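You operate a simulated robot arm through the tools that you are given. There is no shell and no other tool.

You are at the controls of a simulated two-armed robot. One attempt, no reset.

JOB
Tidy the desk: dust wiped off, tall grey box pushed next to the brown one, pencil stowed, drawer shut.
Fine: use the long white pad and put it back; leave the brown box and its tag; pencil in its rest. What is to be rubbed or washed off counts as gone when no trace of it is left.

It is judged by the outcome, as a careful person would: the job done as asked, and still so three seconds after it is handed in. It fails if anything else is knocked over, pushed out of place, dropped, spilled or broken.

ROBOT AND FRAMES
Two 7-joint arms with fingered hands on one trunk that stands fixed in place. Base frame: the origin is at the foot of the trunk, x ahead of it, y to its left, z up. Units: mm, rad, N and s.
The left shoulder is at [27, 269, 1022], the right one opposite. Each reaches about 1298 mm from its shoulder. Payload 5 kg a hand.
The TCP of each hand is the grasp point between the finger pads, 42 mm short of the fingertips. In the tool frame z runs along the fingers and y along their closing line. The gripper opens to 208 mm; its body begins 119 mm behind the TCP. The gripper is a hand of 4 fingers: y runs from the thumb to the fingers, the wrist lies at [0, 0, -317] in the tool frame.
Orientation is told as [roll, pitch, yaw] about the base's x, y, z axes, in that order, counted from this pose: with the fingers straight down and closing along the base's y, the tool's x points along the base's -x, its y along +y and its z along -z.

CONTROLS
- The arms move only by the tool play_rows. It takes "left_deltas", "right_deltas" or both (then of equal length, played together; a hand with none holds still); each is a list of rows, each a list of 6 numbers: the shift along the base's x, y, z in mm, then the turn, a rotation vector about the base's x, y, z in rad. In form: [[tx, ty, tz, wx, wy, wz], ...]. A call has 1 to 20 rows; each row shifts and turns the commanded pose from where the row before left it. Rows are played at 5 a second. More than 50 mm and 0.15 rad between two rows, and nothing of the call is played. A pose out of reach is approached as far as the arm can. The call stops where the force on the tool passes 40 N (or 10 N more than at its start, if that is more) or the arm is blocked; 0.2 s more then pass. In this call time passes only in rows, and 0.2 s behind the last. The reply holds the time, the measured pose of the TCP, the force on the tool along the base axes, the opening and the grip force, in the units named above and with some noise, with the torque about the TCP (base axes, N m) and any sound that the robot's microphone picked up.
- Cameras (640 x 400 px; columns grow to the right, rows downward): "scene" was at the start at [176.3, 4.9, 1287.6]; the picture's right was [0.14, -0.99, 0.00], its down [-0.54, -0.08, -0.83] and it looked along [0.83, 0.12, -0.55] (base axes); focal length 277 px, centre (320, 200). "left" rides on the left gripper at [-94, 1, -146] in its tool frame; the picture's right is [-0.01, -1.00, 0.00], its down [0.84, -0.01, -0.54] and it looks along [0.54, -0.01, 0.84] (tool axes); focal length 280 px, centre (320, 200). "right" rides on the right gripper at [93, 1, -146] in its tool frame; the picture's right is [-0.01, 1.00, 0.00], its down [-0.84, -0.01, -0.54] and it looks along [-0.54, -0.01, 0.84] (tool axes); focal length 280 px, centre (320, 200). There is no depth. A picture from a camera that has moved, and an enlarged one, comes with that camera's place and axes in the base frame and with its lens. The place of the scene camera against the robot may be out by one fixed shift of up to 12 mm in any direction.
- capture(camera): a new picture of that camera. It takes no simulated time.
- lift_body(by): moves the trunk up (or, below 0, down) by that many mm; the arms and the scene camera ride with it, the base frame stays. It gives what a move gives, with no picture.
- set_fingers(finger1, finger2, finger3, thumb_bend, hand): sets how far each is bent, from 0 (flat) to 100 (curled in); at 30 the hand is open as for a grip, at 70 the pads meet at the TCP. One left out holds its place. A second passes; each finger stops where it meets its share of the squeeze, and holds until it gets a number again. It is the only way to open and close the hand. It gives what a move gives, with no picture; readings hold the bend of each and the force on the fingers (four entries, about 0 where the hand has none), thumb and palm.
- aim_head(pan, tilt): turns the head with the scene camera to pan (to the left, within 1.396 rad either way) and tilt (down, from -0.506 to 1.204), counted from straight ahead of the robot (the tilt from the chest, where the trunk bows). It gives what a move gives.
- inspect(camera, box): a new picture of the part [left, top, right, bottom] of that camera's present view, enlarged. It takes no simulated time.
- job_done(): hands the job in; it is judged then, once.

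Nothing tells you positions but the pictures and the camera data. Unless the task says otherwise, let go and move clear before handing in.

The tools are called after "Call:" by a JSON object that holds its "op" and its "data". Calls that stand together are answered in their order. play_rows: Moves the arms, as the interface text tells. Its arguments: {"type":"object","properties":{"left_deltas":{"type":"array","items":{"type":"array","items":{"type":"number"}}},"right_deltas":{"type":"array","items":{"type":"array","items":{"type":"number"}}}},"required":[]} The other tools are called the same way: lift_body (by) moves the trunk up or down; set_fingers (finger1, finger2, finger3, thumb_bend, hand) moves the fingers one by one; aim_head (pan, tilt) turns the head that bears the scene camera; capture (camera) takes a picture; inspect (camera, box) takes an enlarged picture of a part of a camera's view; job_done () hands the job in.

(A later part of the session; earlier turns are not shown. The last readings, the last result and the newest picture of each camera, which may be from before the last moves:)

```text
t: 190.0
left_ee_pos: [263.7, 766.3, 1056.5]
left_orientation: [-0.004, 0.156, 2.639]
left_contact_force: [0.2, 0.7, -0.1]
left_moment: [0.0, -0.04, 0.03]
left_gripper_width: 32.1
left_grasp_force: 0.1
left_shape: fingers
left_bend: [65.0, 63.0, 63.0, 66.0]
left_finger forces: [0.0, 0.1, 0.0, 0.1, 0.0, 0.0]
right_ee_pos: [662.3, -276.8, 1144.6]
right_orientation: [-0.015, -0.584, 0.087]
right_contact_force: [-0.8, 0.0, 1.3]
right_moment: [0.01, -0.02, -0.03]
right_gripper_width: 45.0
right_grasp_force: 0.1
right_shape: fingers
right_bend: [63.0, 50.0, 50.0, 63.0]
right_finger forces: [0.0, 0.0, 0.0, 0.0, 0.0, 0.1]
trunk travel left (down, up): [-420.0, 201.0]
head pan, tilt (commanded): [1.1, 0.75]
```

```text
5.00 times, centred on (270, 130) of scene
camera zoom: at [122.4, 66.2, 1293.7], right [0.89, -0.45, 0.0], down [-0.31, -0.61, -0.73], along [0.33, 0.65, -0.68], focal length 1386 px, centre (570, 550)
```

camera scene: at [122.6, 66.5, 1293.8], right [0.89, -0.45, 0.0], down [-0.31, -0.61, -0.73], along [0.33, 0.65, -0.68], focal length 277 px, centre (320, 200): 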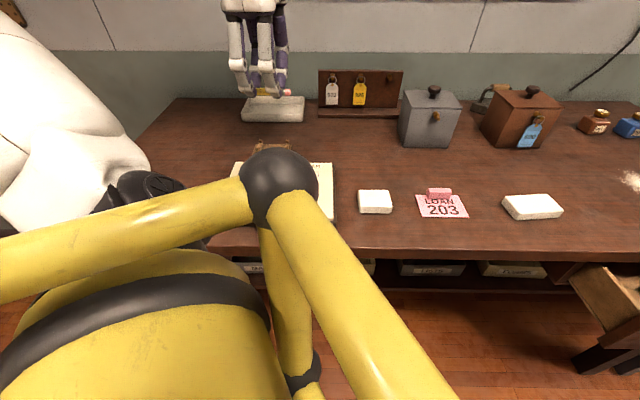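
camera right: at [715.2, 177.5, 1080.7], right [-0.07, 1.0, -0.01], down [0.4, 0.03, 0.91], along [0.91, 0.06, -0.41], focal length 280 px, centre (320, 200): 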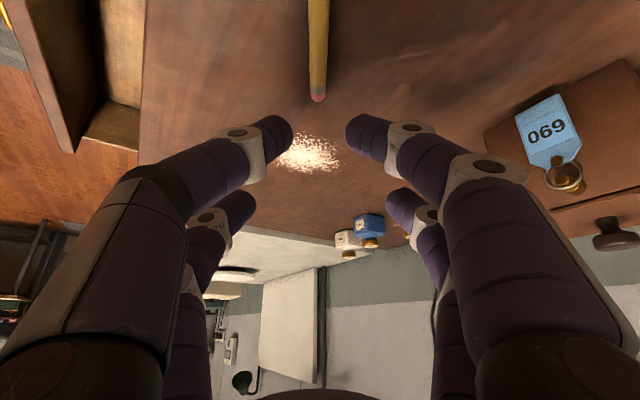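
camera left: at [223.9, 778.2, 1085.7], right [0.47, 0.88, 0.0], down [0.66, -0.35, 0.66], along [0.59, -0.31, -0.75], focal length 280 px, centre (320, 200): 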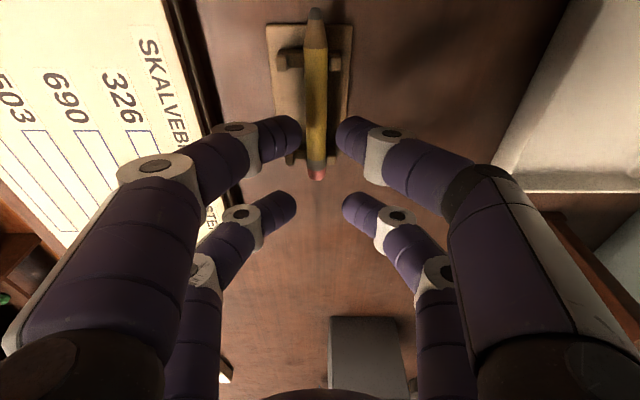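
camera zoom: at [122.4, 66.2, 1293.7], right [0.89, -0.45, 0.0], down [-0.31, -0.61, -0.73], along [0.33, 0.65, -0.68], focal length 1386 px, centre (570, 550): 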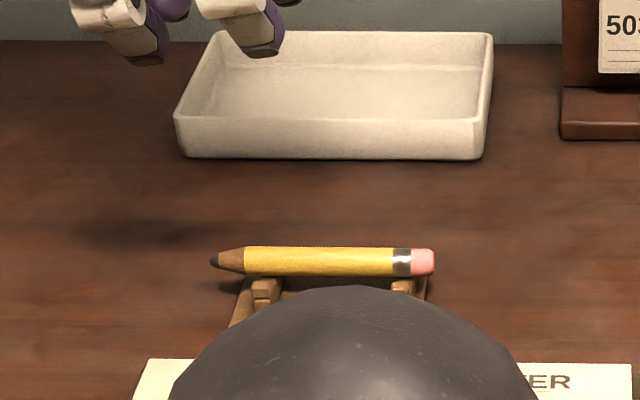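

The pencil is properly cradled in its rest. Next is the grey box: I'll bring the left hand to the left of it and look along the desk to measure it.

Call:
{"op": "play_rows", "data": {"left_deltas": [[30, -12, 8, 0, 0, 0], [35, -14, 8, 0, 0, 0], [35, -14, 8, 0, 0, 0], [35, -14, 8, 0, 0, 0], [35, -14, 8, 0, 0, 0]]}}

Call:
{"op": "set_fingers", "data": {"hand": "left", "finger1": 66, "finger2": 66, "finger3": 66, "thumb_bend": 66}}

Call:
{"op": "capture", "data": {"camera": "left"}}

Call:
{"op": "aim_head", "data": {"pan": 0.6, "tilt": 0.5}}

Call:
{"op": "capture", "data": {"camera": "scene"}}

```text
t: 191.2
left_ee_pos: [435.5, 695.6, 1095.7]
left_orientation: [-0.003, 0.157, 2.641]
left_contact_force: [0.8, -0.7, 0.4]
left_moment: [0.09, 0.04, -0.01]
left_gripper_width: 31.9
left_grasp_force: 0.0
left_shape: fingers
left_bend: [65.0, 63.0, 63.0, 66.0]
left_finger forces: [0.0, 0.0, 0.0, 0.1, 0.1, 0.1]
right_ee_pos: [663.9, -278.0, 1143.7]
right_orientation: [-0.016, -0.583, 0.087]
right_contact_force: [0.5, -0.3, -1.1]
right_moment: [0.02, -0.02, 0.01]
right_gripper_width: 45.1
right_grasp_force: 0.1
right_shape: fingers
right_bend: [63.0, 50.0, 50.0, 63.0]
right_finger forces: [0.0, 0.0, 0.1, 0.0, 0.0, 0.1]
trunk travel left (down, up): [-420.0, 201.0]
head pan, tilt (commanded): [1.1, 0.75]
```

```text
t: 192.2
left_ee_pos: [434.6, 695.9, 1095.5]
left_orientation: [-0.004, 0.156, 2.64]
left_contact_force: [0.2, 0.3, 0.0]
left_moment: [-0.03, 0.02, 0.02]
left_gripper_width: 30.4
left_grasp_force: 0.1
left_shape: fingers
left_bend: [66.0, 66.0, 66.0, 66.0]
left_finger forces: [0.0, 0.0, 0.0, 0.0, 0.0, 0.0]
right_ee_pos: [664.5, -277.0, 1144.6]
right_orientation: [-0.017, -0.585, 0.088]
right_contact_force: [0.9, 0.8, -0.6]
right_moment: [-0.02, 0.02, 0.01]
right_gripper_width: 44.6
right_grasp_force: 0.1
right_shape: fingers
right_bend: [63.0, 50.0, 50.0, 63.0]
right_finger forces: [0.1, 0.1, 0.0, 0.0, 0.0, 0.0]
trunk travel left (down, up): [-420.0, 201.0]
head pan, tilt (commanded): [1.1, 0.75]
```

```text
taken
camera left: at [334.0, 749.2, 1225.4], right [0.47, 0.88, 0.0], down [0.66, -0.35, 0.66], along [0.59, -0.31, -0.75], focal length 280 px, centre (320, 200)
```

left: 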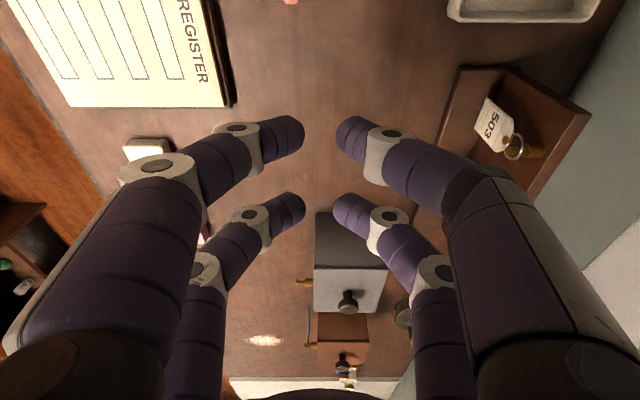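

```text
t: 193.2
left_ee_pos: [436.1, 696.3, 1095.7]
left_orientation: [-0.004, 0.156, 2.641]
left_contact_force: [1.0, 1.0, -1.3]
left_moment: [0.01, -0.03, -0.05]
left_gripper_width: 30.3
left_grasp_force: 0.1
left_shape: fingers
left_bend: [66.0, 66.0, 66.0, 66.0]
left_finger forces: [0.0, 0.0, 0.0, 0.0, 0.0, 0.0]
right_ee_pos: [662.5, -277.7, 1143.5]
right_orientation: [-0.017, -0.584, 0.087]
right_contact_force: [0.2, -0.1, 0.3]
right_moment: [-0.04, 0.01, -0.01]
right_gripper_width: 44.9
right_grasp_force: 0.1
right_shape: fingers
right_bend: [63.0, 50.0, 50.0, 63.0]
right_finger forces: [0.0, 0.0, 0.0, 0.0, 0.1, 0.1]
trunk travel left (down, up): [-420.0, 201.0]
head pan, tilt (commanded): [0.6, 0.499]
```

```text
taken
camera scene: at [160.4, 43.8, 1315.6], right [0.57, -0.82, 0.0], down [-0.4, -0.27, -0.88], along [0.72, 0.5, -0.48], focal length 277 px, centre (320, 200)
```

scene: 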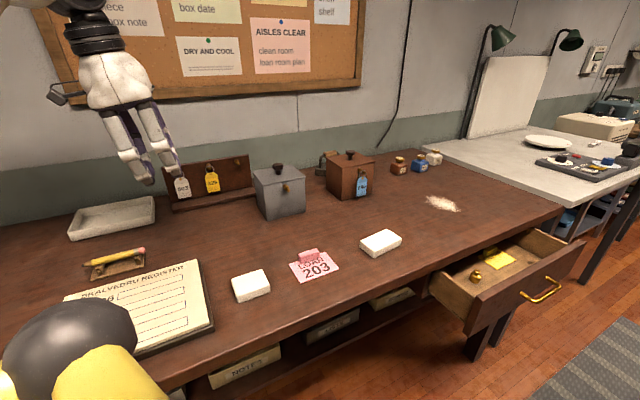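

Call:
{"op": "inspect", "data": {"camera": "left", "box": [260, 180, 440, 390]}}

Call:
{"op": "inspect", "data": {"camera": "scene", "box": [160, 140, 400, 230]}}

Call:
{"op": "inspect", "data": {"camera": "scene", "box": [60, 220, 190, 300]}}

```text
1.90 times, centred on (350, 285) of left
camera zoom: at [333.8, 749.2, 1225.5], right [0.47, 0.88, 0.0], down [0.66, -0.35, 0.66], along [0.59, -0.31, -0.75], focal length 534 px, centre (263, 38)
```

zoom: 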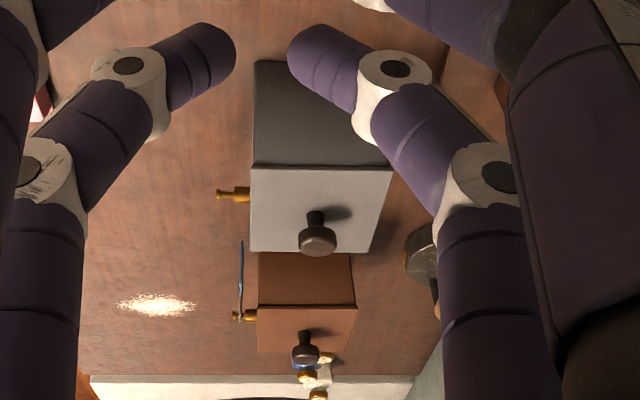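

```text
2.67 times, centred on (280, 185) of scene
camera zoom: at [160.4, 43.8, 1315.6], right [0.57, -0.82, 0.0], down [-0.4, -0.27, -0.88], along [0.72, 0.5, -0.48], focal length 739 px, centre (427, 240)
```

zoom: 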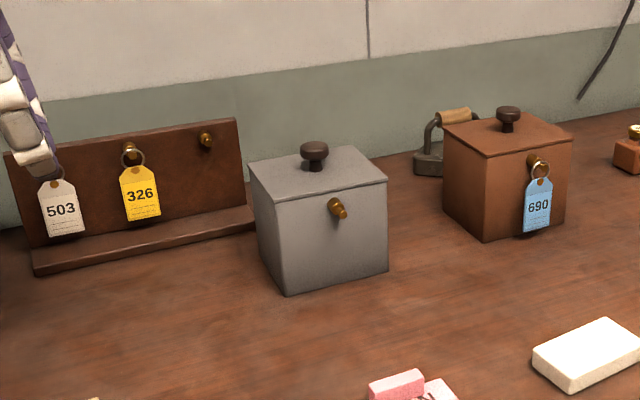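

```text
4.92 times, centred on (125, 260) of scene
camera zoom: at [160.4, 43.8, 1315.6], right [0.57, -0.82, 0.0], down [-0.4, -0.27, -0.88], along [0.72, 0.5, -0.48], focal length 1364 px, centre (1280, -95)
```

zoom: 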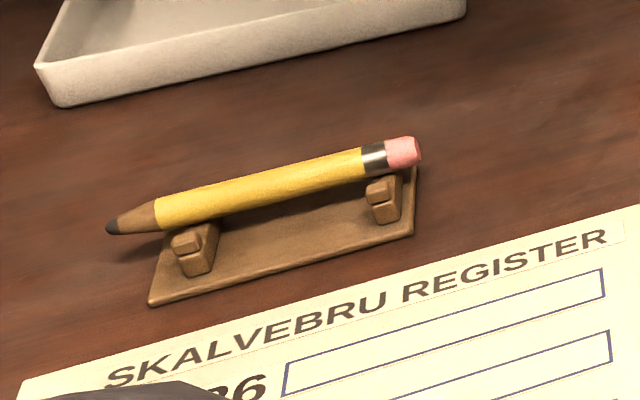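

The rest holds the pencil well. From the hand camera: grey box's left face is at about (642, 579), and its lid is about 125 mm from the brown box's lid, in line with it. I'll lean the left hand so the fingertips lead, and come down left of the box.

Call:
{"op": "play_rows", "data": {"left_deltas": [[30, -9, 0, -0.035, -0.0635, 0], [30, -9, -10, -0.035, -0.0635, 0], [30, -9, -20, 0, 0, 0], [30, -10, -25, 0, 0, 0], [31, -12, -30, 0, 0, 0]]}}

Call:
{"op": "capture", "data": {"camera": "left"}}

Call:
{"op": "capture", "data": {"camera": "scene"}}

```text
t: 194.4
left_ee_pos: [586.6, 648.0, 1008.8]
left_orientation: [-0.002, 0.3, 2.64]
left_contact_force: [-0.5, -0.9, 1.1]
left_moment: [-0.05, 0.02, -0.01]
left_gripper_width: 30.5
left_grasp_force: 0.1
left_shape: fingers
left_bend: [66.0, 66.0, 66.0, 66.0]
left_finger forces: [0.1, 0.0, 0.1, 0.1, 0.0, 0.0]
right_ee_pos: [663.9, -278.7, 1143.1]
right_orientation: [-0.017, -0.582, 0.088]
right_contact_force: [0.2, -0.5, -0.8]
right_moment: [-0.01, 0.02, -0.03]
right_gripper_width: 44.9
right_grasp_force: 0.1
right_shape: fingers
right_bend: [63.0, 50.0, 50.0, 63.0]
right_finger forces: [0.1, 0.0, 0.0, 0.0, 0.0, 0.0]
trunk travel left (down, up): [-420.0, 201.0]
head pan, tilt (commanded): [0.6, 0.499]
```

```text
taken
camera left: at [470.8, 709.2, 1121.3], right [0.47, 0.88, 0.0], down [0.57, -0.3, 0.76], along [0.68, -0.36, -0.64], focal length 280 px, centre (320, 200)
```

left: 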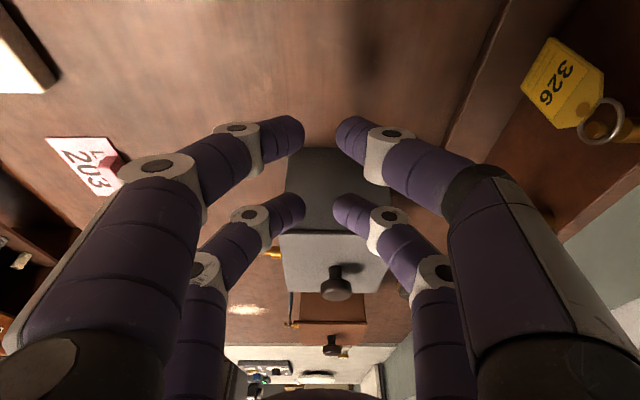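

```text
taken
camera scene: at [160.8, 43.6, 1315.3], right [0.56, -0.83, 0.0], down [-0.4, -0.27, -0.88], along [0.72, 0.5, -0.48], focal length 277 px, centre (320, 200)
```

scene: 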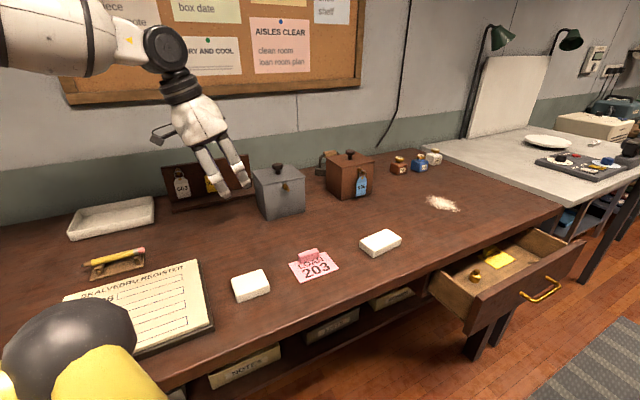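

Call:
{"op": "play_rows", "data": {"left_deltas": [[0, 0, -20, 0, 0, 0], [0, 0, -20, 0, 0, 0], [0, 0, -20, 0, 0, 0], [0, 0, -17, 0, 0, 0]]}}

Call:
{"op": "capture", "data": {"camera": "left"}}

Call:
{"op": "inspect", "data": {"camera": "scene", "box": [140, 110, 400, 240]}}

```text
t: 195.4
left_ee_pos: [586.4, 648.1, 932.2]
left_orientation: [-0.002, 0.301, 2.641]
left_contact_force: [0.3, -0.1, -0.1]
left_moment: [-0.01, 0.08, 0.02]
left_gripper_width: 30.7
left_grasp_force: 0.0
left_shape: fingers
left_bend: [66.0, 66.0, 66.0, 66.0]
left_finger forces: [0.0, 0.1, 0.0, 0.1, 0.0, 0.0]
right_ee_pos: [663.6, -278.2, 1143.7]
right_orientation: [-0.018, -0.58, 0.088]
right_contact_force: [1.0, 0.1, -0.8]
right_moment: [-0.01, 0.07, 0.0]
right_gripper_width: 44.7
right_grasp_force: 0.1
right_shape: fingers
right_bend: [63.0, 50.0, 50.0, 63.0]
right_finger forces: [0.0, 0.0, 0.0, 0.0, 0.1, 0.0]
trunk travel left (down, up): [-420.0, 201.0]
head pan, tilt (commanded): [0.6, 0.499]
```

```text
taken
camera left: at [471.0, 709.8, 1045.0], right [0.47, 0.88, 0.0], down [0.57, -0.3, 0.76], along [0.67, -0.36, -0.65], focal length 280 px, centre (320, 200)
```

left: 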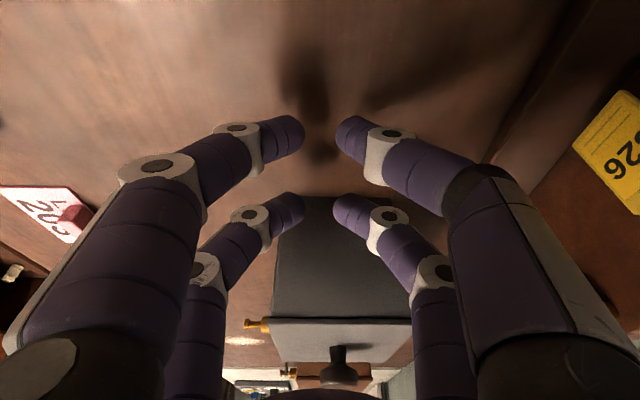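

```text
2.46 times, centred on (270, 175) of scene
camera zoom: at [161.0, 43.9, 1315.5], right [0.56, -0.83, 0.0], down [-0.4, -0.27, -0.88], along [0.72, 0.5, -0.48], focal length 682 px, centre (443, 262)
```

zoom: 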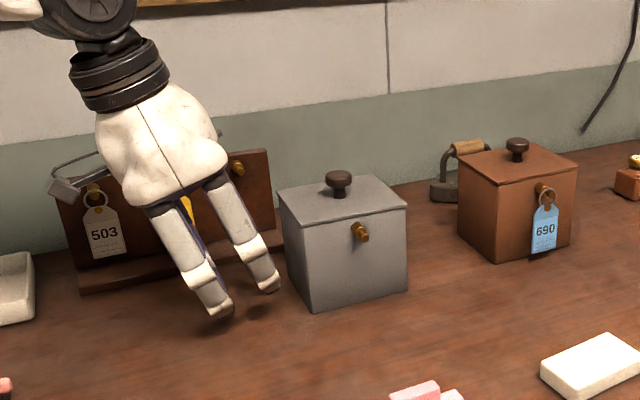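

Positioned well. I start pushing gently along the desk.

Call:
{"op": "play_rows", "data": {"left_deltas": [[8.75, -4.85, 0, 0, 0, 0], [8.75, -4.85, 0, 0, 0, 0], [7, -3.9, 0, 0, 0, 0], [5.2, -2.9, 0, 0, 0, 0], [5.2, -2.9, 0, 0, 0, 0], [5.2, -2.9, 0, 0, 0, 0]]}}

Call:
{"op": "capture", "data": {"camera": "left"}}

Call:
{"op": "inspect", "data": {"camera": "scene", "box": [140, 110, 400, 240]}}

```text
t: 196.8
left_ee_pos: [626.2, 625.9, 933.0]
left_orientation: [-0.004, 0.301, 2.641]
left_contact_force: [-2.0, 0.5, 0.4]
left_moment: [0.02, 0.01, 0.04]
left_gripper_width: 30.4
left_grasp_force: 0.5
left_shape: fingers
left_bend: [66.0, 66.0, 66.0, 66.0]
left_finger forces: [0.0, 0.4, 0.9, 0.1, 0.0, 0.0]
right_ee_pos: [663.4, -275.8, 1144.1]
right_orientation: [-0.017, -0.582, 0.087]
right_contact_force: [0.2, -0.2, 0.3]
right_moment: [-0.01, 0.0, -0.02]
right_gripper_width: 44.7
right_grasp_force: 0.1
right_shape: fingers
right_bend: [63.0, 50.0, 50.0, 63.0]
right_finger forces: [0.0, 0.0, 0.1, 0.0, 0.0, 0.0]
trunk travel left (down, up): [-420.0, 201.0]
head pan, tilt (commanded): [0.6, 0.499]
```

```text
taken
camera left: at [510.1, 687.7, 1045.3], right [0.47, 0.88, 0.0], down [0.57, -0.3, 0.76], along [0.68, -0.36, -0.64], focal length 280 px, centre (320, 200)
```

left: 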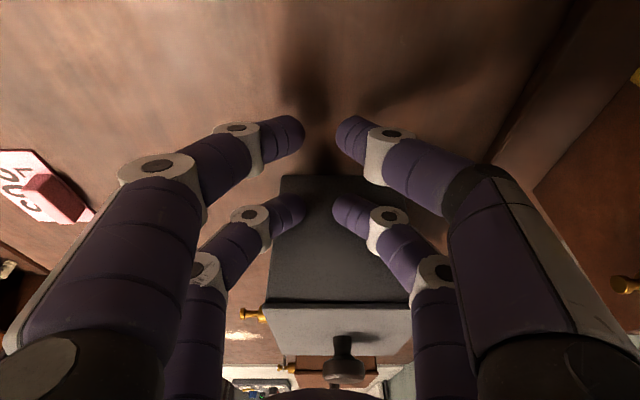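

```text
2.46 times, centred on (270, 175) of scene
camera zoom: at [160.4, 43.6, 1315.6], right [0.56, -0.83, 0.0], down [-0.4, -0.27, -0.88], along [0.72, 0.5, -0.48], focal length 682 px, centre (443, 262)
```

zoom: 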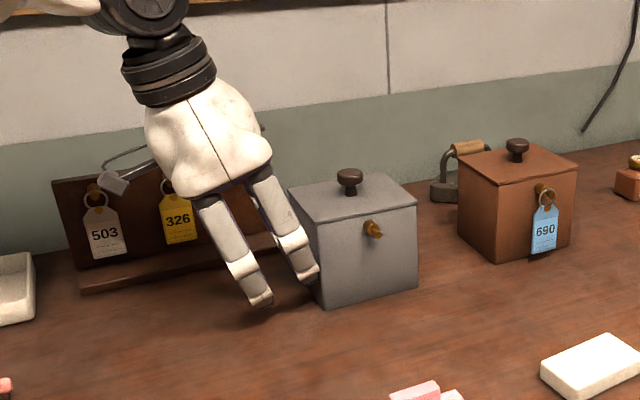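

The box slides easily and straight. Continuing.

Call:
{"op": "play_rows", "data": {"left_deltas": [[7, -3.88, 0, 0, 0, 0], [7, -3.88, 0, 0, 0, 0], [7, -3.88, 0, 0, 0, 0], [7, -3.88, 0, 0, 0, 0], [7, -3.88, 0, 0, 0, 0], [7, -3.88, 0, 0, 0, 0], [7, -3.88, 0, 0, 0, 0], [5, -2.8, 0, 0, 0, 0]]}}

Call:
{"op": "capture", "data": {"camera": "left"}}

Call:
{"op": "inspect", "data": {"camera": "scene", "box": [140, 110, 400, 240]}}

```text
t: 198.6
left_ee_pos: [681.0, 595.5, 933.6]
left_orientation: [-0.002, 0.303, 2.64]
left_contact_force: [0.1, 1.0, -0.9]
left_moment: [-0.01, 0.05, 0.03]
left_gripper_width: 30.3
left_grasp_force: 0.3
left_shape: fingers
left_bend: [66.0, 66.0, 66.0, 66.0]
left_finger forces: [0.0, 0.1, 0.9, 0.0, 0.1, 0.0]
right_ee_pos: [663.7, -276.9, 1143.7]
right_orientation: [-0.017, -0.585, 0.087]
right_contact_force: [-0.2, 0.0, 0.2]
right_moment: [0.02, -0.01, 0.03]
right_gripper_width: 44.5
right_grasp_force: 0.1
right_shape: fingers
right_bend: [63.0, 50.0, 50.0, 63.0]
right_finger forces: [0.1, 0.1, 0.0, 0.1, 0.1, 0.0]
trunk travel left (down, up): [-420.0, 201.0]
head pan, tilt (commanded): [0.6, 0.499]
```

```text
taken
camera left: at [563.8, 656.8, 1045.5], right [0.47, 0.88, 0.0], down [0.57, -0.3, 0.76], along [0.68, -0.36, -0.64], focal length 280 px, centre (320, 200)
```

left: 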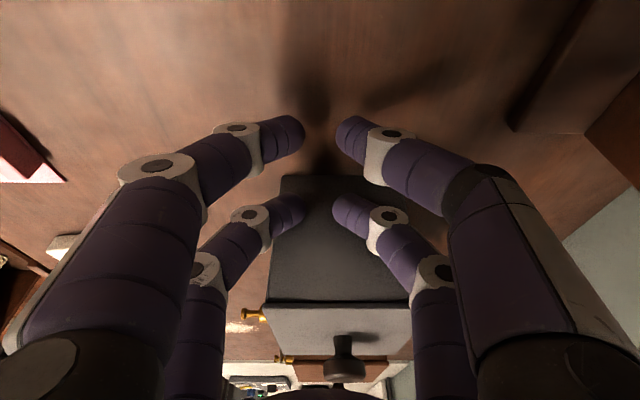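

```text
2.46 times, centred on (270, 175) of scene
camera zoom: at [160.4, 43.7, 1315.6], right [0.56, -0.83, 0.0], down [-0.4, -0.27, -0.88], along [0.72, 0.5, -0.48], focal length 682 px, centre (443, 262)
```

zoom: 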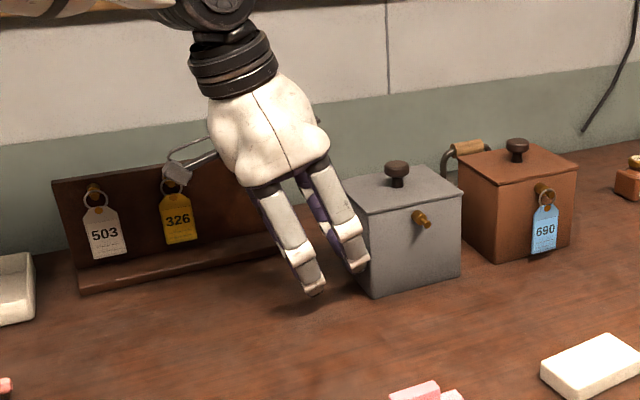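

Call:
{"op": "play_rows", "data": {"left_deltas": [[6.1, -3.4, 0, 0, 0, 0], [6.1, -3.4, 0, 0, 0, 0], [6.1, -3.4, 0, 0, 0, 0], [6.1, -3.4, 0, 0, 0, 0], [4.4, -2.4, 0, 0, 0, 0]]}}

Call:
{"op": "inspect", "data": {"camera": "scene", "box": [220, 120, 400, 230]}}

Call:
{"op": "inspect", "data": {"camera": "left", "box": [220, 160, 460, 400]}}

```text
t: 199.8
left_ee_pos: [708.8, 579.9, 932.9]
left_orientation: [-0.003, 0.299, 2.638]
left_contact_force: [-1.1, -1.1, -0.1]
left_moment: [-0.01, -0.01, 0.02]
left_gripper_width: 30.4
left_grasp_force: 0.8
left_shape: fingers
left_bend: [66.0, 66.0, 66.0, 66.0]
left_finger forces: [0.0, 0.1, 1.0, 0.0, 0.0, 0.0]
right_ee_pos: [663.6, -277.9, 1144.2]
right_orientation: [-0.019, -0.585, 0.088]
right_contact_force: [0.2, -0.7, -0.5]
right_moment: [0.03, 0.0, -0.04]
right_gripper_width: 44.8
right_grasp_force: 0.1
right_shape: fingers
right_bend: [63.0, 50.0, 50.0, 63.0]
right_finger forces: [0.0, 0.1, 0.0, 0.0, 0.0, 0.0]
trunk travel left (down, up): [-420.0, 201.0]
head pan, tilt (commanded): [0.6, 0.499]
```

```text
3.56 times, centred on (310, 175) of scene
camera zoom: at [160.4, 43.7, 1315.6], right [0.56, -0.83, 0.0], down [-0.39, -0.27, -0.88], along [0.72, 0.5, -0.48], focal length 985 px, centre (356, 289)
```

zoom: 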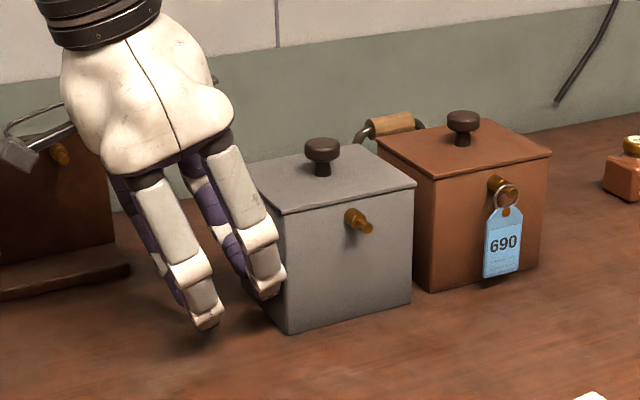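

```text
1.67 times, centred on (340, 280) of left
camera zoom: at [592.1, 641.1, 1045.0], right [0.47, 0.88, 0.0], down [0.57, -0.3, 0.76], along [0.67, -0.36, -0.65], focal length 467 px, centre (287, 67)
```

zoom: 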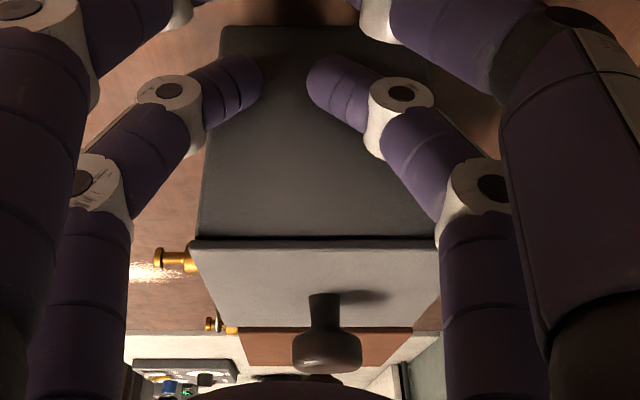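

About 20 mm remains between the lids. I'll push another 13 mm and check again.

Call:
{"op": "play_rows", "data": {"left_deltas": [[4.4, -2.4, 0, 0, 0, 0], [3.5, -1.9, 0, 0, 0, 0], [3.5, -1.9, 0, 0, 0, 0]]}}

Call:
{"op": "inspect", "data": {"camera": "scene", "box": [280, 130, 380, 220]}}

```text
t: 200.6
left_ee_pos: [719.0, 573.9, 932.1]
left_orientation: [0.0, 0.302, 2.641]
left_contact_force: [-0.1, 0.7, -0.9]
left_moment: [0.01, 0.02, 0.01]
left_gripper_width: 30.5
left_grasp_force: 0.3
left_shape: fingers
left_bend: [66.0, 66.0, 66.0, 66.0]
left_finger forces: [0.0, 0.0, 0.9, 0.0, 0.0, 0.0]
right_ee_pos: [664.9, -276.7, 1144.3]
right_orientation: [-0.016, -0.585, 0.088]
right_contact_force: [-0.6, 0.0, -0.4]
right_moment: [0.02, -0.05, -0.04]
right_gripper_width: 44.9
right_grasp_force: 0.0
right_shape: fingers
right_bend: [63.0, 50.0, 50.0, 63.0]
right_finger forces: [0.1, 0.0, 0.0, 0.0, 0.0, 0.0]
trunk travel left (down, up): [-420.0, 201.0]
head pan, tilt (commanded): [0.6, 0.499]
```

```text
4.44 times, centred on (330, 175) of scene
camera zoom: at [160.4, 43.7, 1315.6], right [0.56, -0.83, 0.0], down [-0.4, -0.27, -0.88], along [0.72, 0.5, -0.48], focal length 1232 px, centre (276, 311)
```

zoom: 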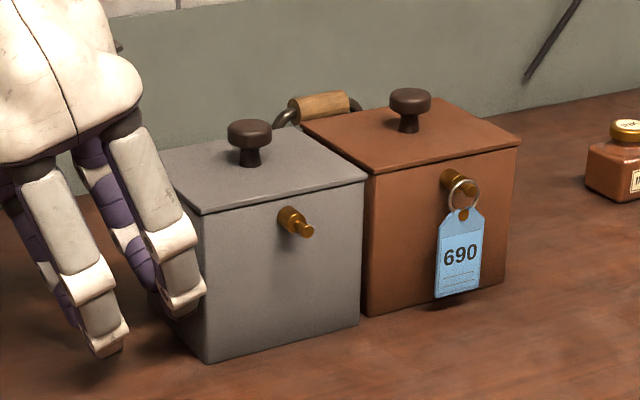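

The gap is now roughly 7–9 mm. I'll nudge 3 mm more and then back off, so they stand side by side without disturbing the brown box.

Call:
{"op": "play_rows", "data": {"left_deltas": [[1.8, -1, 0, 0, 0, 0], [1.3, -0.7, 0, 0, 0, 0]]}}

Call:
{"op": "inspect", "data": {"camera": "scene", "box": [300, 145, 360, 215]}}

Call:
{"op": "play_rows", "data": {"left_deltas": [[-5, 2.8, 0, 0, 0, 0], [-10, 5.6, 0, 0, 0, 0], [-15, 8.4, 0, 0, 0, 0], [-15, 8.4, 5, 0, 0, 0], [0, 0, 30, 0, 0, 0], [0, 0, 40, 0, 0, 0], [-20, 5, 40, 0, 0, 0]]}}

Call:
{"op": "inspect", "data": {"camera": "scene", "box": [220, 120, 400, 230]}}

Call:
{"op": "capture", "data": {"camera": "left"}}

```text
t: 201.2
left_ee_pos: [722.0, 572.1, 932.9]
left_orientation: [-0.002, 0.301, 2.64]
left_contact_force: [-0.7, 0.8, 1.0]
left_moment: [0.04, 0.02, 0.03]
left_gripper_width: 30.2
left_grasp_force: 0.9
left_shape: fingers
left_bend: [66.0, 66.0, 66.0, 66.0]
left_finger forces: [0.1, 0.1, 1.9, 0.0, 0.0, 0.0]
right_ee_pos: [662.9, -276.9, 1144.2]
right_orientation: [-0.019, -0.585, 0.087]
right_contact_force: [0.2, -0.3, 0.6]
right_moment: [0.01, 0.01, -0.02]
right_gripper_width: 44.6
right_grasp_force: 0.1
right_shape: fingers
right_bend: [63.0, 50.0, 50.0, 63.0]
right_finger forces: [0.1, 0.0, 0.0, 0.0, 0.0, 0.0]
trunk travel left (down, up): [-420.0, 201.0]
head pan, tilt (commanded): [0.6, 0.499]
```

```text
5.71 times, centred on (330, 180) of scene
camera zoom: at [160.3, 43.7, 1315.6], right [0.57, -0.83, 0.0], down [-0.39, -0.27, -0.88], along [0.72, 0.5, -0.48], focal length 1583 px, centre (263, 314)
```

zoom: 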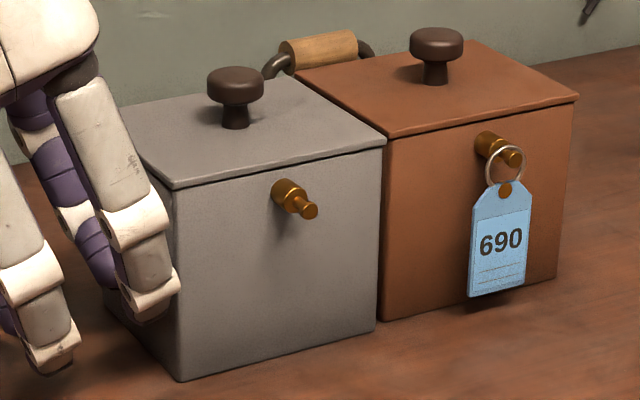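

```text
t: 202.8
left_ee_pos: [660.0, 602.1, 1049.4]
left_orientation: [-0.001, 0.299, 2.638]
left_contact_force: [0.2, -0.1, 0.4]
left_moment: [0.0, -0.05, 0.01]
left_gripper_width: 30.4
left_grasp_force: 0.1
left_shape: fingers
left_bend: [66.0, 66.0, 66.0, 66.0]
left_finger forces: [0.1, 0.0, 0.0, 0.0, 0.1, 0.1]
right_ee_pos: [663.8, -277.7, 1145.3]
right_orientation: [-0.018, -0.584, 0.085]
right_contact_force: [-1.3, 0.4, 0.7]
right_moment: [0.02, -0.04, 0.01]
right_gripper_width: 44.8
right_grasp_force: 0.1
right_shape: fingers
right_bend: [63.0, 50.0, 50.0, 63.0]
right_finger forces: [0.0, 0.0, 0.1, 0.1, 0.0, 0.0]
trunk travel left (down, up): [-420.0, 201.0]
head pan, tilt (commanded): [0.6, 0.499]
```

```text
3.56 times, centred on (310, 175) of scene
camera zoom: at [159.7, 43.6, 1316.0], right [0.57, -0.82, 0.0], down [-0.39, -0.27, -0.88], along [0.72, 0.5, -0.48], focal length 985 px, centre (356, 289)
```

zoom: 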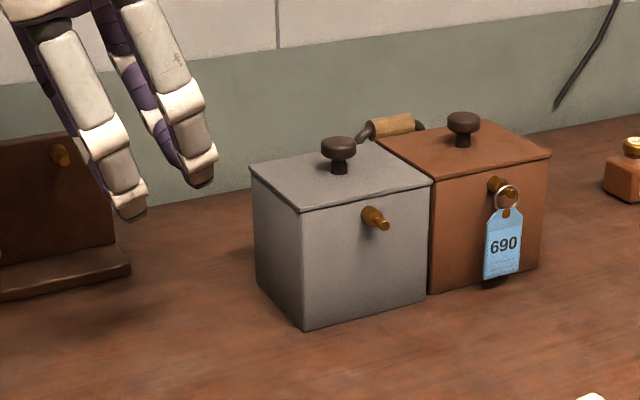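

```text
taken
camera left: at [543.6, 663.6, 1162.3], right [0.47, 0.88, 0.0], down [0.57, -0.3, 0.76], along [0.67, -0.36, -0.65], focal length 280 px, centre (320, 200)
```

left: 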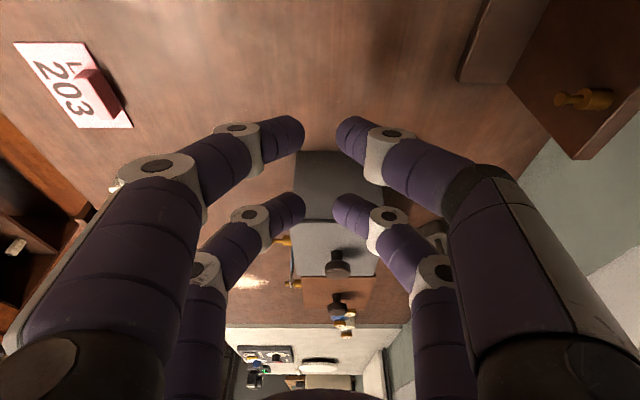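

The grey box now stands right beside the brown one, with the brown box and its tag undisturbed. Now I'll clear the left arm away, raise the trunk, and bring the right hand to the long pad for wiping.

Call:
{"op": "play_rows", "data": {"left_deltas": [[-35, 8, 10, 0, 0, 0], [-38, 8, 10, 0, 0, 0], [-38, 8, 10, 0, 0, 0], [-38, 8, 10, 0, 0, 0], [-38, 8, 10, 0, 0, 0], [-38, 8, 10, 0, 0, 0]]}}

Call:
{"op": "lift_body", "data": {"by": 130}}

Call:
{"op": "set_fingers", "data": {"hand": "right", "finger1": 46, "finger2": 40, "finger3": 40, "thumb_bend": 46}}

Call:
{"op": "play_rows", "data": {"right_deltas": [[3, 40, -15, 0, 0, 0.092], [3, 43, -18, 0, 0, 0.092], [3, 43, -18, 0, 0, 0.092], [3, 43, -18, 0, 0, 0.092], [3, 43, -18, 0, 0, 0.092], [3, 43, -18, 0, 0, 0.092], [5, 43, -18, 0, 0, 0.092], [5, 43, -18, 0, 0, 0.092], [5, 43, -18, 0, 0, 0.092], [5, 43, -18, 0, 0, 0.092], [5, 43, -18, 0, 0, 0.092], [5, 20, -10, 0, 0, 0.092]]}}

Call:
{"op": "capture", "data": {"camera": "right"}}

Call:
{"op": "aim_head", "data": {"pan": 0.35, "tilt": 0.7}}

Call:
{"op": "capture", "data": {"camera": "scene"}}

```text
t: 204.2
left_ee_pos: [434.0, 650.4, 1108.0]
left_orientation: [-0.003, 0.302, 2.639]
left_contact_force: [0.4, 0.3, -0.3]
left_moment: [0.01, -0.05, 0.0]
left_gripper_width: 30.1
left_grasp_force: 0.1
left_shape: fingers
left_bend: [66.0, 66.0, 66.0, 66.0]
left_finger forces: [0.1, 0.1, 0.0, 0.0, 0.1, 0.0]
right_ee_pos: [662.4, -276.8, 1144.4]
right_orientation: [-0.019, -0.586, 0.087]
right_contact_force: [-1.3, -0.4, 1.3]
right_moment: [0.03, -0.05, -0.01]
right_gripper_width: 44.5
right_grasp_force: 0.1
right_shape: fingers
right_bend: [63.0, 50.0, 50.0, 63.0]
right_finger forces: [0.1, 0.0, 0.0, 0.0, 0.1, 0.0]
trunk travel left (down, up): [-420.0, 201.0]
head pan, tilt (commanded): [0.6, 0.499]
```

```text
t: 205.8
left_ee_pos: [433.9, 651.1, 1237.4]
left_orientation: [-0.001, 0.299, 2.641]
left_contact_force: [0.0, 0.3, -1.3]
left_moment: [-0.02, 0.02, -0.02]
left_gripper_width: 30.0
left_grasp_force: 0.0
left_shape: fingers
left_bend: [66.0, 66.0, 66.0, 66.0]
left_finger forces: [0.0, 0.1, 0.0, 0.0, 0.0, 0.0]
right_ee_pos: [663.3, -277.7, 1274.4]
right_orientation: [-0.016, -0.581, 0.09]
right_contact_force: [0.6, 0.3, -0.3]
right_moment: [-0.04, 0.01, 0.0]
right_gripper_width: 45.0
right_grasp_force: 0.0
right_shape: fingers
right_bend: [63.0, 50.0, 50.0, 63.0]
right_finger forces: [0.1, 0.1, 0.0, 0.0, 0.1, 0.0]
trunk travel left (down, up): [-550.0, 71.0]
head pan, tilt (commanded): [0.6, 0.499]
```

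```text
t: 206.8
left_ee_pos: [433.9, 649.7, 1237.5]
left_orientation: [-0.002, 0.303, 2.64]
left_contact_force: [0.4, 0.5, -0.3]
left_moment: [-0.03, -0.01, 0.0]
left_gripper_width: 30.2
left_grasp_force: 0.0
left_shape: fingers
left_bend: [66.0, 66.0, 66.0, 66.0]
left_finger forces: [0.0, 0.0, 0.0, 0.0, 0.0, 0.0]
right_ee_pos: [663.5, -276.9, 1273.5]
right_orientation: [-0.017, -0.585, 0.086]
right_contact_force: [0.2, 0.4, 0.8]
right_moment: [-0.01, -0.03, 0.01]
right_gripper_width: 133.6
right_grasp_force: 0.0
right_shape: fingers
right_bend: [46.0, 40.0, 40.0, 46.0]
right_finger forces: [0.1, 0.0, 0.0, 0.1, 0.1, 0.0]
trunk travel left (down, up): [-550.0, 71.0]
head pan, tilt (commanded): [0.6, 0.499]
```

```text
t: 209.3
left_ee_pos: [433.4, 650.4, 1237.9]
left_orientation: [-0.002, 0.3, 2.641]
left_contact_force: [0.3, 0.1, -0.9]
left_moment: [-0.04, 0.03, -0.01]
left_gripper_width: 30.4
left_grasp_force: 0.1
left_shape: fingers
left_bend: [66.0, 66.0, 66.0, 66.0]
left_finger forces: [0.0, 0.0, 0.1, 0.0, 0.1, 0.0]
right_ee_pos: [711.5, 213.7, 1069.4]
right_orientation: [-0.015, -0.584, 1.191]
right_contact_force: [0.3, -1.1, 0.8]
right_moment: [0.01, 0.03, 0.03]
right_gripper_width: 133.8
right_grasp_force: 0.0
right_shape: fingers
right_bend: [46.0, 40.0, 40.0, 46.0]
right_finger forces: [0.0, 0.1, 0.1, 0.0, 0.1, 0.0]
trunk travel left (down, up): [-550.0, 71.0]
head pan, tilt (commanded): [0.6, 0.499]
```

```text
taken
camera right: at [648.6, 67.5, 1139.8], right [-0.92, 0.39, -0.01], down [0.15, 0.38, 0.91], along [0.36, 0.84, -0.41], focal length 280 px, centre (320, 200)
```

right: 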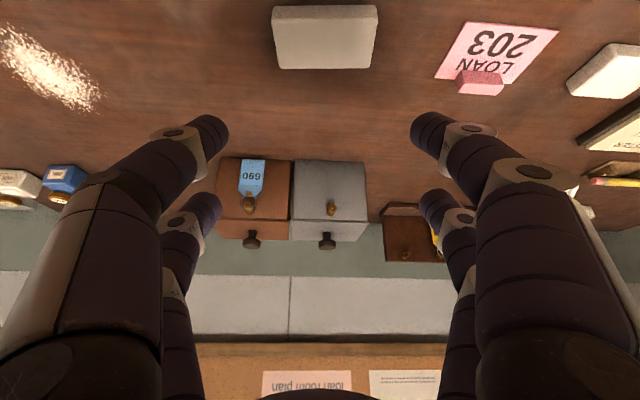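

```text
t: 210.1
left_ee_pos: [431.7, 650.6, 1237.5]
left_orientation: [0.0, 0.3, 2.638]
left_contact_force: [-0.2, 0.1, 0.4]
left_moment: [0.0, -0.04, -0.01]
left_gripper_width: 30.2
left_grasp_force: 0.0
left_shape: fingers
left_bend: [66.0, 66.0, 66.0, 66.0]
left_finger forces: [0.0, 0.0, 0.0, 0.1, 0.0, 0.0]
right_ee_pos: [711.1, 213.5, 1070.5]
right_orientation: [-0.017, -0.585, 1.192]
right_contact_force: [0.1, -0.6, 0.1]
right_moment: [-0.02, 0.0, 0.03]
right_gripper_width: 133.7
right_grasp_force: 0.1
right_shape: fingers
right_bend: [46.0, 40.0, 40.0, 46.0]
right_finger forces: [0.1, 0.0, 0.1, 0.0, 0.1, 0.0]
trunk travel left (down, up): [-550.0, 71.0]
head pan, tilt (commanded): [0.351, 0.7]
```

```text
taken
camera scene: at [157.0, 21.6, 1429.2], right [0.34, -0.94, 0.0], down [-0.6, -0.22, -0.77], along [0.72, 0.26, -0.64], focal length 277 px, centre (320, 200)
```

scene: 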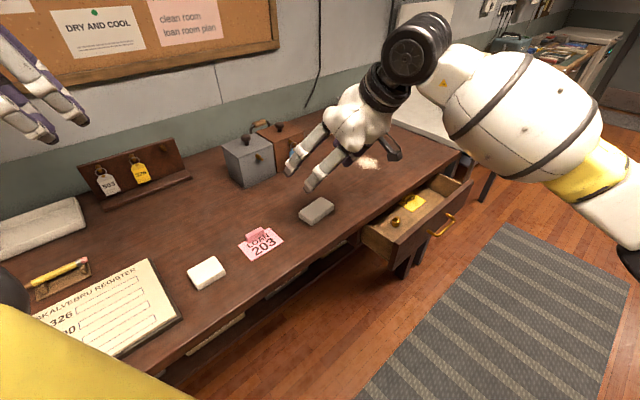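

Call:
{"op": "inspect", "data": {"camera": "right", "box": [240, 0, 420, 110]}}

```text
3.56 times, centred on (330, 55) of right
camera zoom: at [648.1, 67.3, 1140.1], right [-0.92, 0.39, -0.01], down [0.15, 0.38, 0.91], along [0.36, 0.84, -0.41], focal length 997 px, centre (284, 716)
```

zoom: 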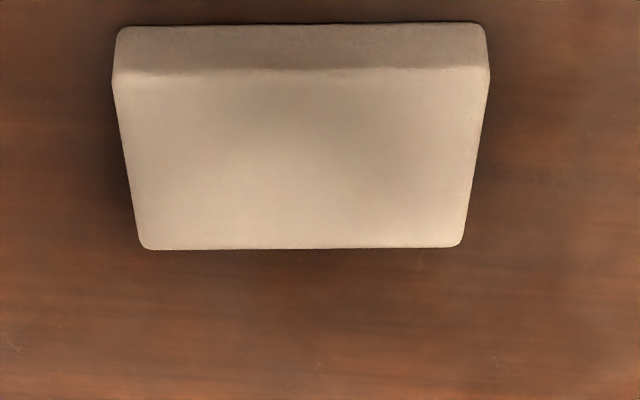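

The pad is clearly measured: centre (718, 245.5), long axis −21°. I'll lean the hand a bit more (for reach at the dust later), move over the pad and lower around its ends.

Call:
{"op": "play_rows", "data": {"right_deltas": [[2, 9, -15, 0.077, -0.0307, 0.005], [2, 9, -20, 0.077, -0.0307, 0.005], [1, 9, -25, 0, 0, 0], [0, 0, -25, 0, 0, 0], [0, 0, -20, 0, 0, 0], [0, 0, -15, 0, 0, 0]]}}

Call:
{"op": "capture", "data": {"camera": "right"}}

Call:
{"op": "inspect", "data": {"camera": "scene", "box": [240, 130, 420, 250]}}

```text
t: 211.5
left_ee_pos: [433.3, 649.9, 1238.2]
left_orientation: [-0.001, 0.299, 2.641]
left_contact_force: [0.6, 0.2, -0.6]
left_moment: [0.01, 0.04, 0.02]
left_gripper_width: 30.3
left_grasp_force: 0.0
left_shape: fingers
left_bend: [66.0, 66.0, 66.0, 66.0]
left_finger forces: [0.0, 0.0, 0.0, 0.0, 0.1, 0.1]
right_ee_pos: [715.6, 239.3, 949.0]
right_orientation: [-0.018, -0.751, 1.204]
right_contact_force: [-0.3, 0.0, 1.0]
right_moment: [0.01, 0.04, 0.04]
right_gripper_width: 134.2
right_grasp_force: 0.0
right_shape: fingers
right_bend: [46.0, 40.0, 40.0, 46.0]
right_finger forces: [0.0, 0.0, 0.1, 0.0, 0.0, 0.0]
trunk travel left (down, up): [-550.0, 71.0]
head pan, tilt (commanded): [0.351, 0.7]
```

```text
taken
camera right: at [651.2, 84.0, 993.2], right [-0.92, 0.38, 0.0], down [0.09, 0.23, 0.97], along [0.37, 0.89, -0.25], focal length 280 px, centre (320, 200)
```

right: 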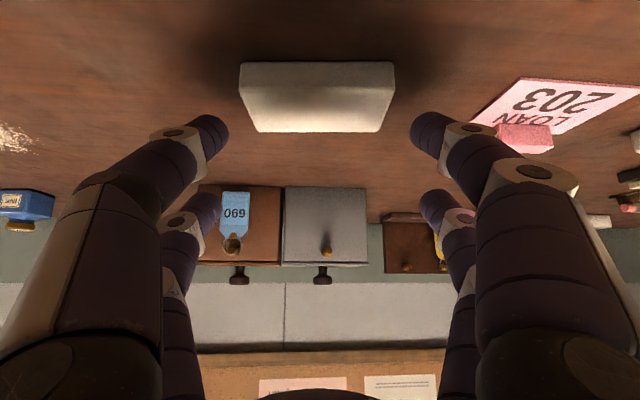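

```text
3.33 times, centred on (330, 190) of scene
camera zoom: at [157.3, 21.3, 1429.2], right [0.34, -0.94, 0.0], down [-0.61, -0.22, -0.76], along [0.72, 0.26, -0.64], focal length 924 px, centre (287, 233)
```

zoom: 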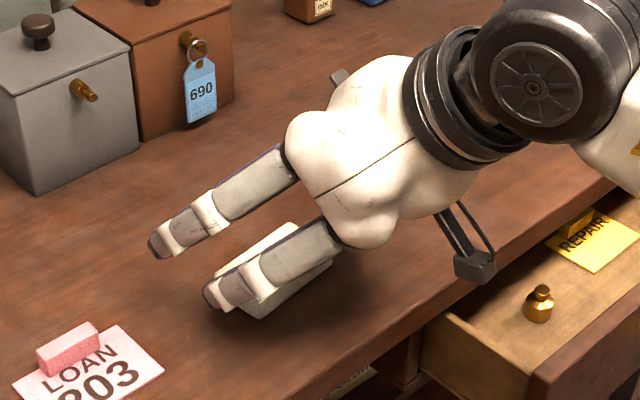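

Call:
{"op": "play_rows", "data": {"right_deltas": [[0, 0, -10, 0, 0, 0], [0, 0, -7, 0, 0, 0], [0, 0, -4, 0, 0, 0]]}}

Call:
{"op": "capture", "data": {"camera": "right"}}

```text
t: 212.3
left_ee_pos: [433.5, 650.3, 1236.6]
left_orientation: [-0.002, 0.299, 2.64]
left_contact_force: [-0.6, -0.1, 0.3]
left_moment: [0.0, 0.05, -0.03]
left_gripper_width: 30.4
left_grasp_force: 0.1
left_shape: fingers
left_bend: [66.0, 66.0, 66.0, 66.0]
left_finger forces: [0.0, 0.0, 0.0, 0.0, 0.0, 0.0]
right_ee_pos: [717.5, 239.6, 927.7]
right_orientation: [-0.019, -0.749, 1.204]
right_contact_force: [-0.2, 0.0, -0.1]
right_moment: [-0.04, -0.01, 0.03]
right_gripper_width: 134.1
right_grasp_force: 0.0
right_shape: fingers
right_bend: [46.0, 40.0, 40.0, 46.0]
right_finger forces: [0.1, 0.0, 0.0, 0.1, 0.0, 0.1]
trunk travel left (down, up): [-550.0, 71.0]
head pan, tilt (commanded): [0.351, 0.7]
```

```text
taken
camera right: at [653.0, 84.2, 971.0], right [-0.92, 0.38, 0.0], down [0.09, 0.23, 0.97], along [0.37, 0.89, -0.25], focal length 280 px, centre (320, 200)
```

right: 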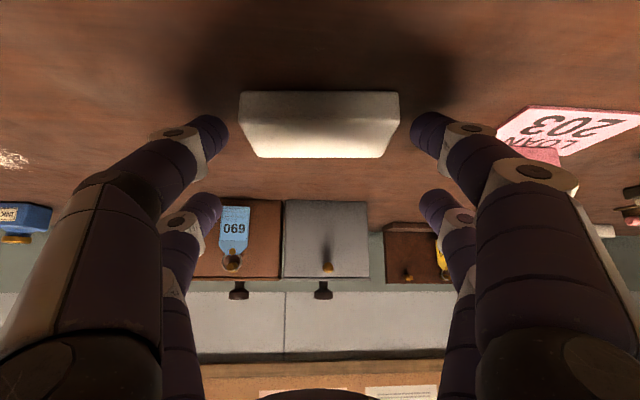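

Call:
{"op": "set_fingers", "data": {"hand": "right", "finger1": 52, "thumb_bend": 52}}

Call:
{"op": "set_fingers", "data": {"hand": "right", "finger1": 60, "thumb_bend": 60}}

Call:
{"op": "capture", "data": {"camera": "right"}}

```text
t: 213.3
left_ee_pos: [433.0, 650.5, 1237.8]
left_orientation: [-0.003, 0.3, 2.641]
left_contact_force: [0.2, -0.3, 0.1]
left_moment: [0.04, 0.01, -0.02]
left_gripper_width: 30.1
left_grasp_force: 0.1
left_shape: fingers
left_bend: [66.0, 66.0, 66.0, 66.0]
left_finger forces: [0.0, 0.0, 0.1, 0.0, 0.1, 0.1]
right_ee_pos: [716.1, 240.2, 926.5]
right_orientation: [-0.017, -0.75, 1.203]
right_contact_force: [-0.8, -0.3, -0.4]
right_moment: [-0.03, 0.01, 0.01]
right_gripper_width: 106.4
right_grasp_force: 1.5
right_shape: fingers
right_bend: [51.0, 40.0, 40.0, 52.0]
right_finger forces: [1.0, 0.0, 0.1, 0.0, 1.1, 0.0]
trunk travel left (down, up): [-550.0, 71.0]
head pan, tilt (commanded): [0.351, 0.7]
```

```text
t: 214.3
left_ee_pos: [433.5, 649.2, 1238.0]
left_orientation: [-0.001, 0.298, 2.639]
left_contact_force: [0.1, 0.2, 0.1]
left_moment: [0.0, -0.02, -0.01]
left_gripper_width: 30.2
left_grasp_force: 0.1
left_shape: fingers
left_bend: [66.0, 66.0, 66.0, 66.0]
left_finger forces: [0.1, 0.1, 0.1, 0.1, 0.0, 0.1]
right_ee_pos: [717.2, 240.6, 927.5]
right_orientation: [-0.02, -0.752, 1.202]
right_contact_force: [1.1, 0.1, 1.7]
right_moment: [0.01, 0.04, 0.0]
right_gripper_width: 103.8
right_grasp_force: 8.6
right_shape: fingers
right_bend: [48.0, 40.0, 40.0, 57.0]
right_finger forces: [8.9, 0.0, 0.0, 0.0, 9.7, 0.1]
trunk travel left (down, up): [-550.0, 71.0]
head pan, tilt (commanded): [0.351, 0.7]
```

```text
taken
camera right: at [652.8, 84.3, 971.2], right [-0.92, 0.38, 0.0], down [0.09, 0.23, 0.97], along [0.37, 0.89, -0.25], focal length 280 px, centre (320, 200)
```

right: 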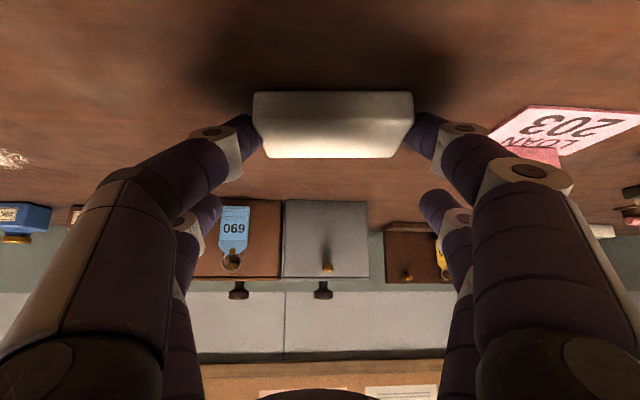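

The pad is gripped by its ends (it slid about 8 mm toward finger 1 while closing; I'll correct for that when returning it). Lifting.

Call:
{"op": "play_rows", "data": {"right_deltas": [[0, 0, 3, 0, 0, 0], [0, 0, 7, 0, 0, 0], [0, 0, 15, 0, 0, 0]]}}

Call:
{"op": "capture", "data": {"camera": "right"}}

Call:
{"op": "inspect", "data": {"camera": "scene", "box": [240, 130, 420, 250]}}

```text
t: 215.1
left_ee_pos: [433.1, 650.2, 1237.8]
left_orientation: [-0.002, 0.301, 2.641]
left_contact_force: [0.2, 0.3, 1.0]
left_moment: [-0.02, -0.02, 0.0]
left_gripper_width: 30.5
left_grasp_force: 0.1
left_shape: fingers
left_bend: [66.0, 66.0, 66.0, 66.0]
left_finger forces: [0.0, 0.1, 0.1, 0.0, 0.2, 0.1]
right_ee_pos: [716.7, 241.2, 953.5]
right_orientation: [-0.016, -0.75, 1.203]
right_contact_force: [0.4, -0.5, -0.1]
right_moment: [-0.01, -0.03, -0.05]
right_gripper_width: 103.7
right_grasp_force: 8.9
right_shape: fingers
right_bend: [48.0, 40.0, 40.0, 57.0]
right_finger forces: [9.2, 0.1, 0.0, 0.1, 9.2, 0.0]
trunk travel left (down, up): [-550.0, 71.0]
head pan, tilt (commanded): [0.351, 0.7]
```

```text
taken
camera right: at [652.1, 85.2, 996.8], right [-0.92, 0.38, 0.0], down [0.09, 0.23, 0.97], along [0.37, 0.9, -0.25], focal length 280 px, centre (320, 200)
```

right: 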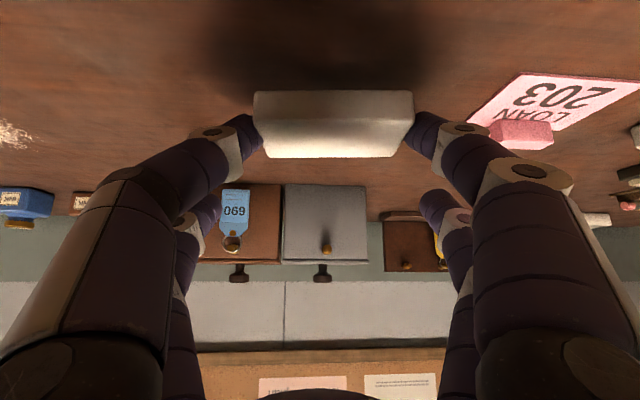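

```text
3.33 times, centred on (330, 190) of scene
camera zoom: at [156.7, 21.5, 1429.3], right [0.34, -0.94, 0.0], down [-0.6, -0.22, -0.77], along [0.72, 0.26, -0.64], focal length 924 px, centre (287, 233)
```

zoom: 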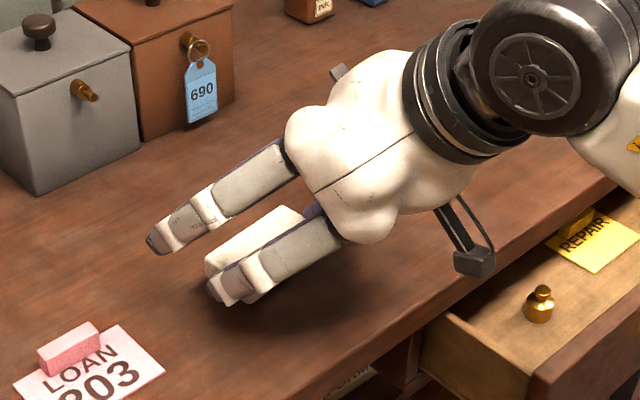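

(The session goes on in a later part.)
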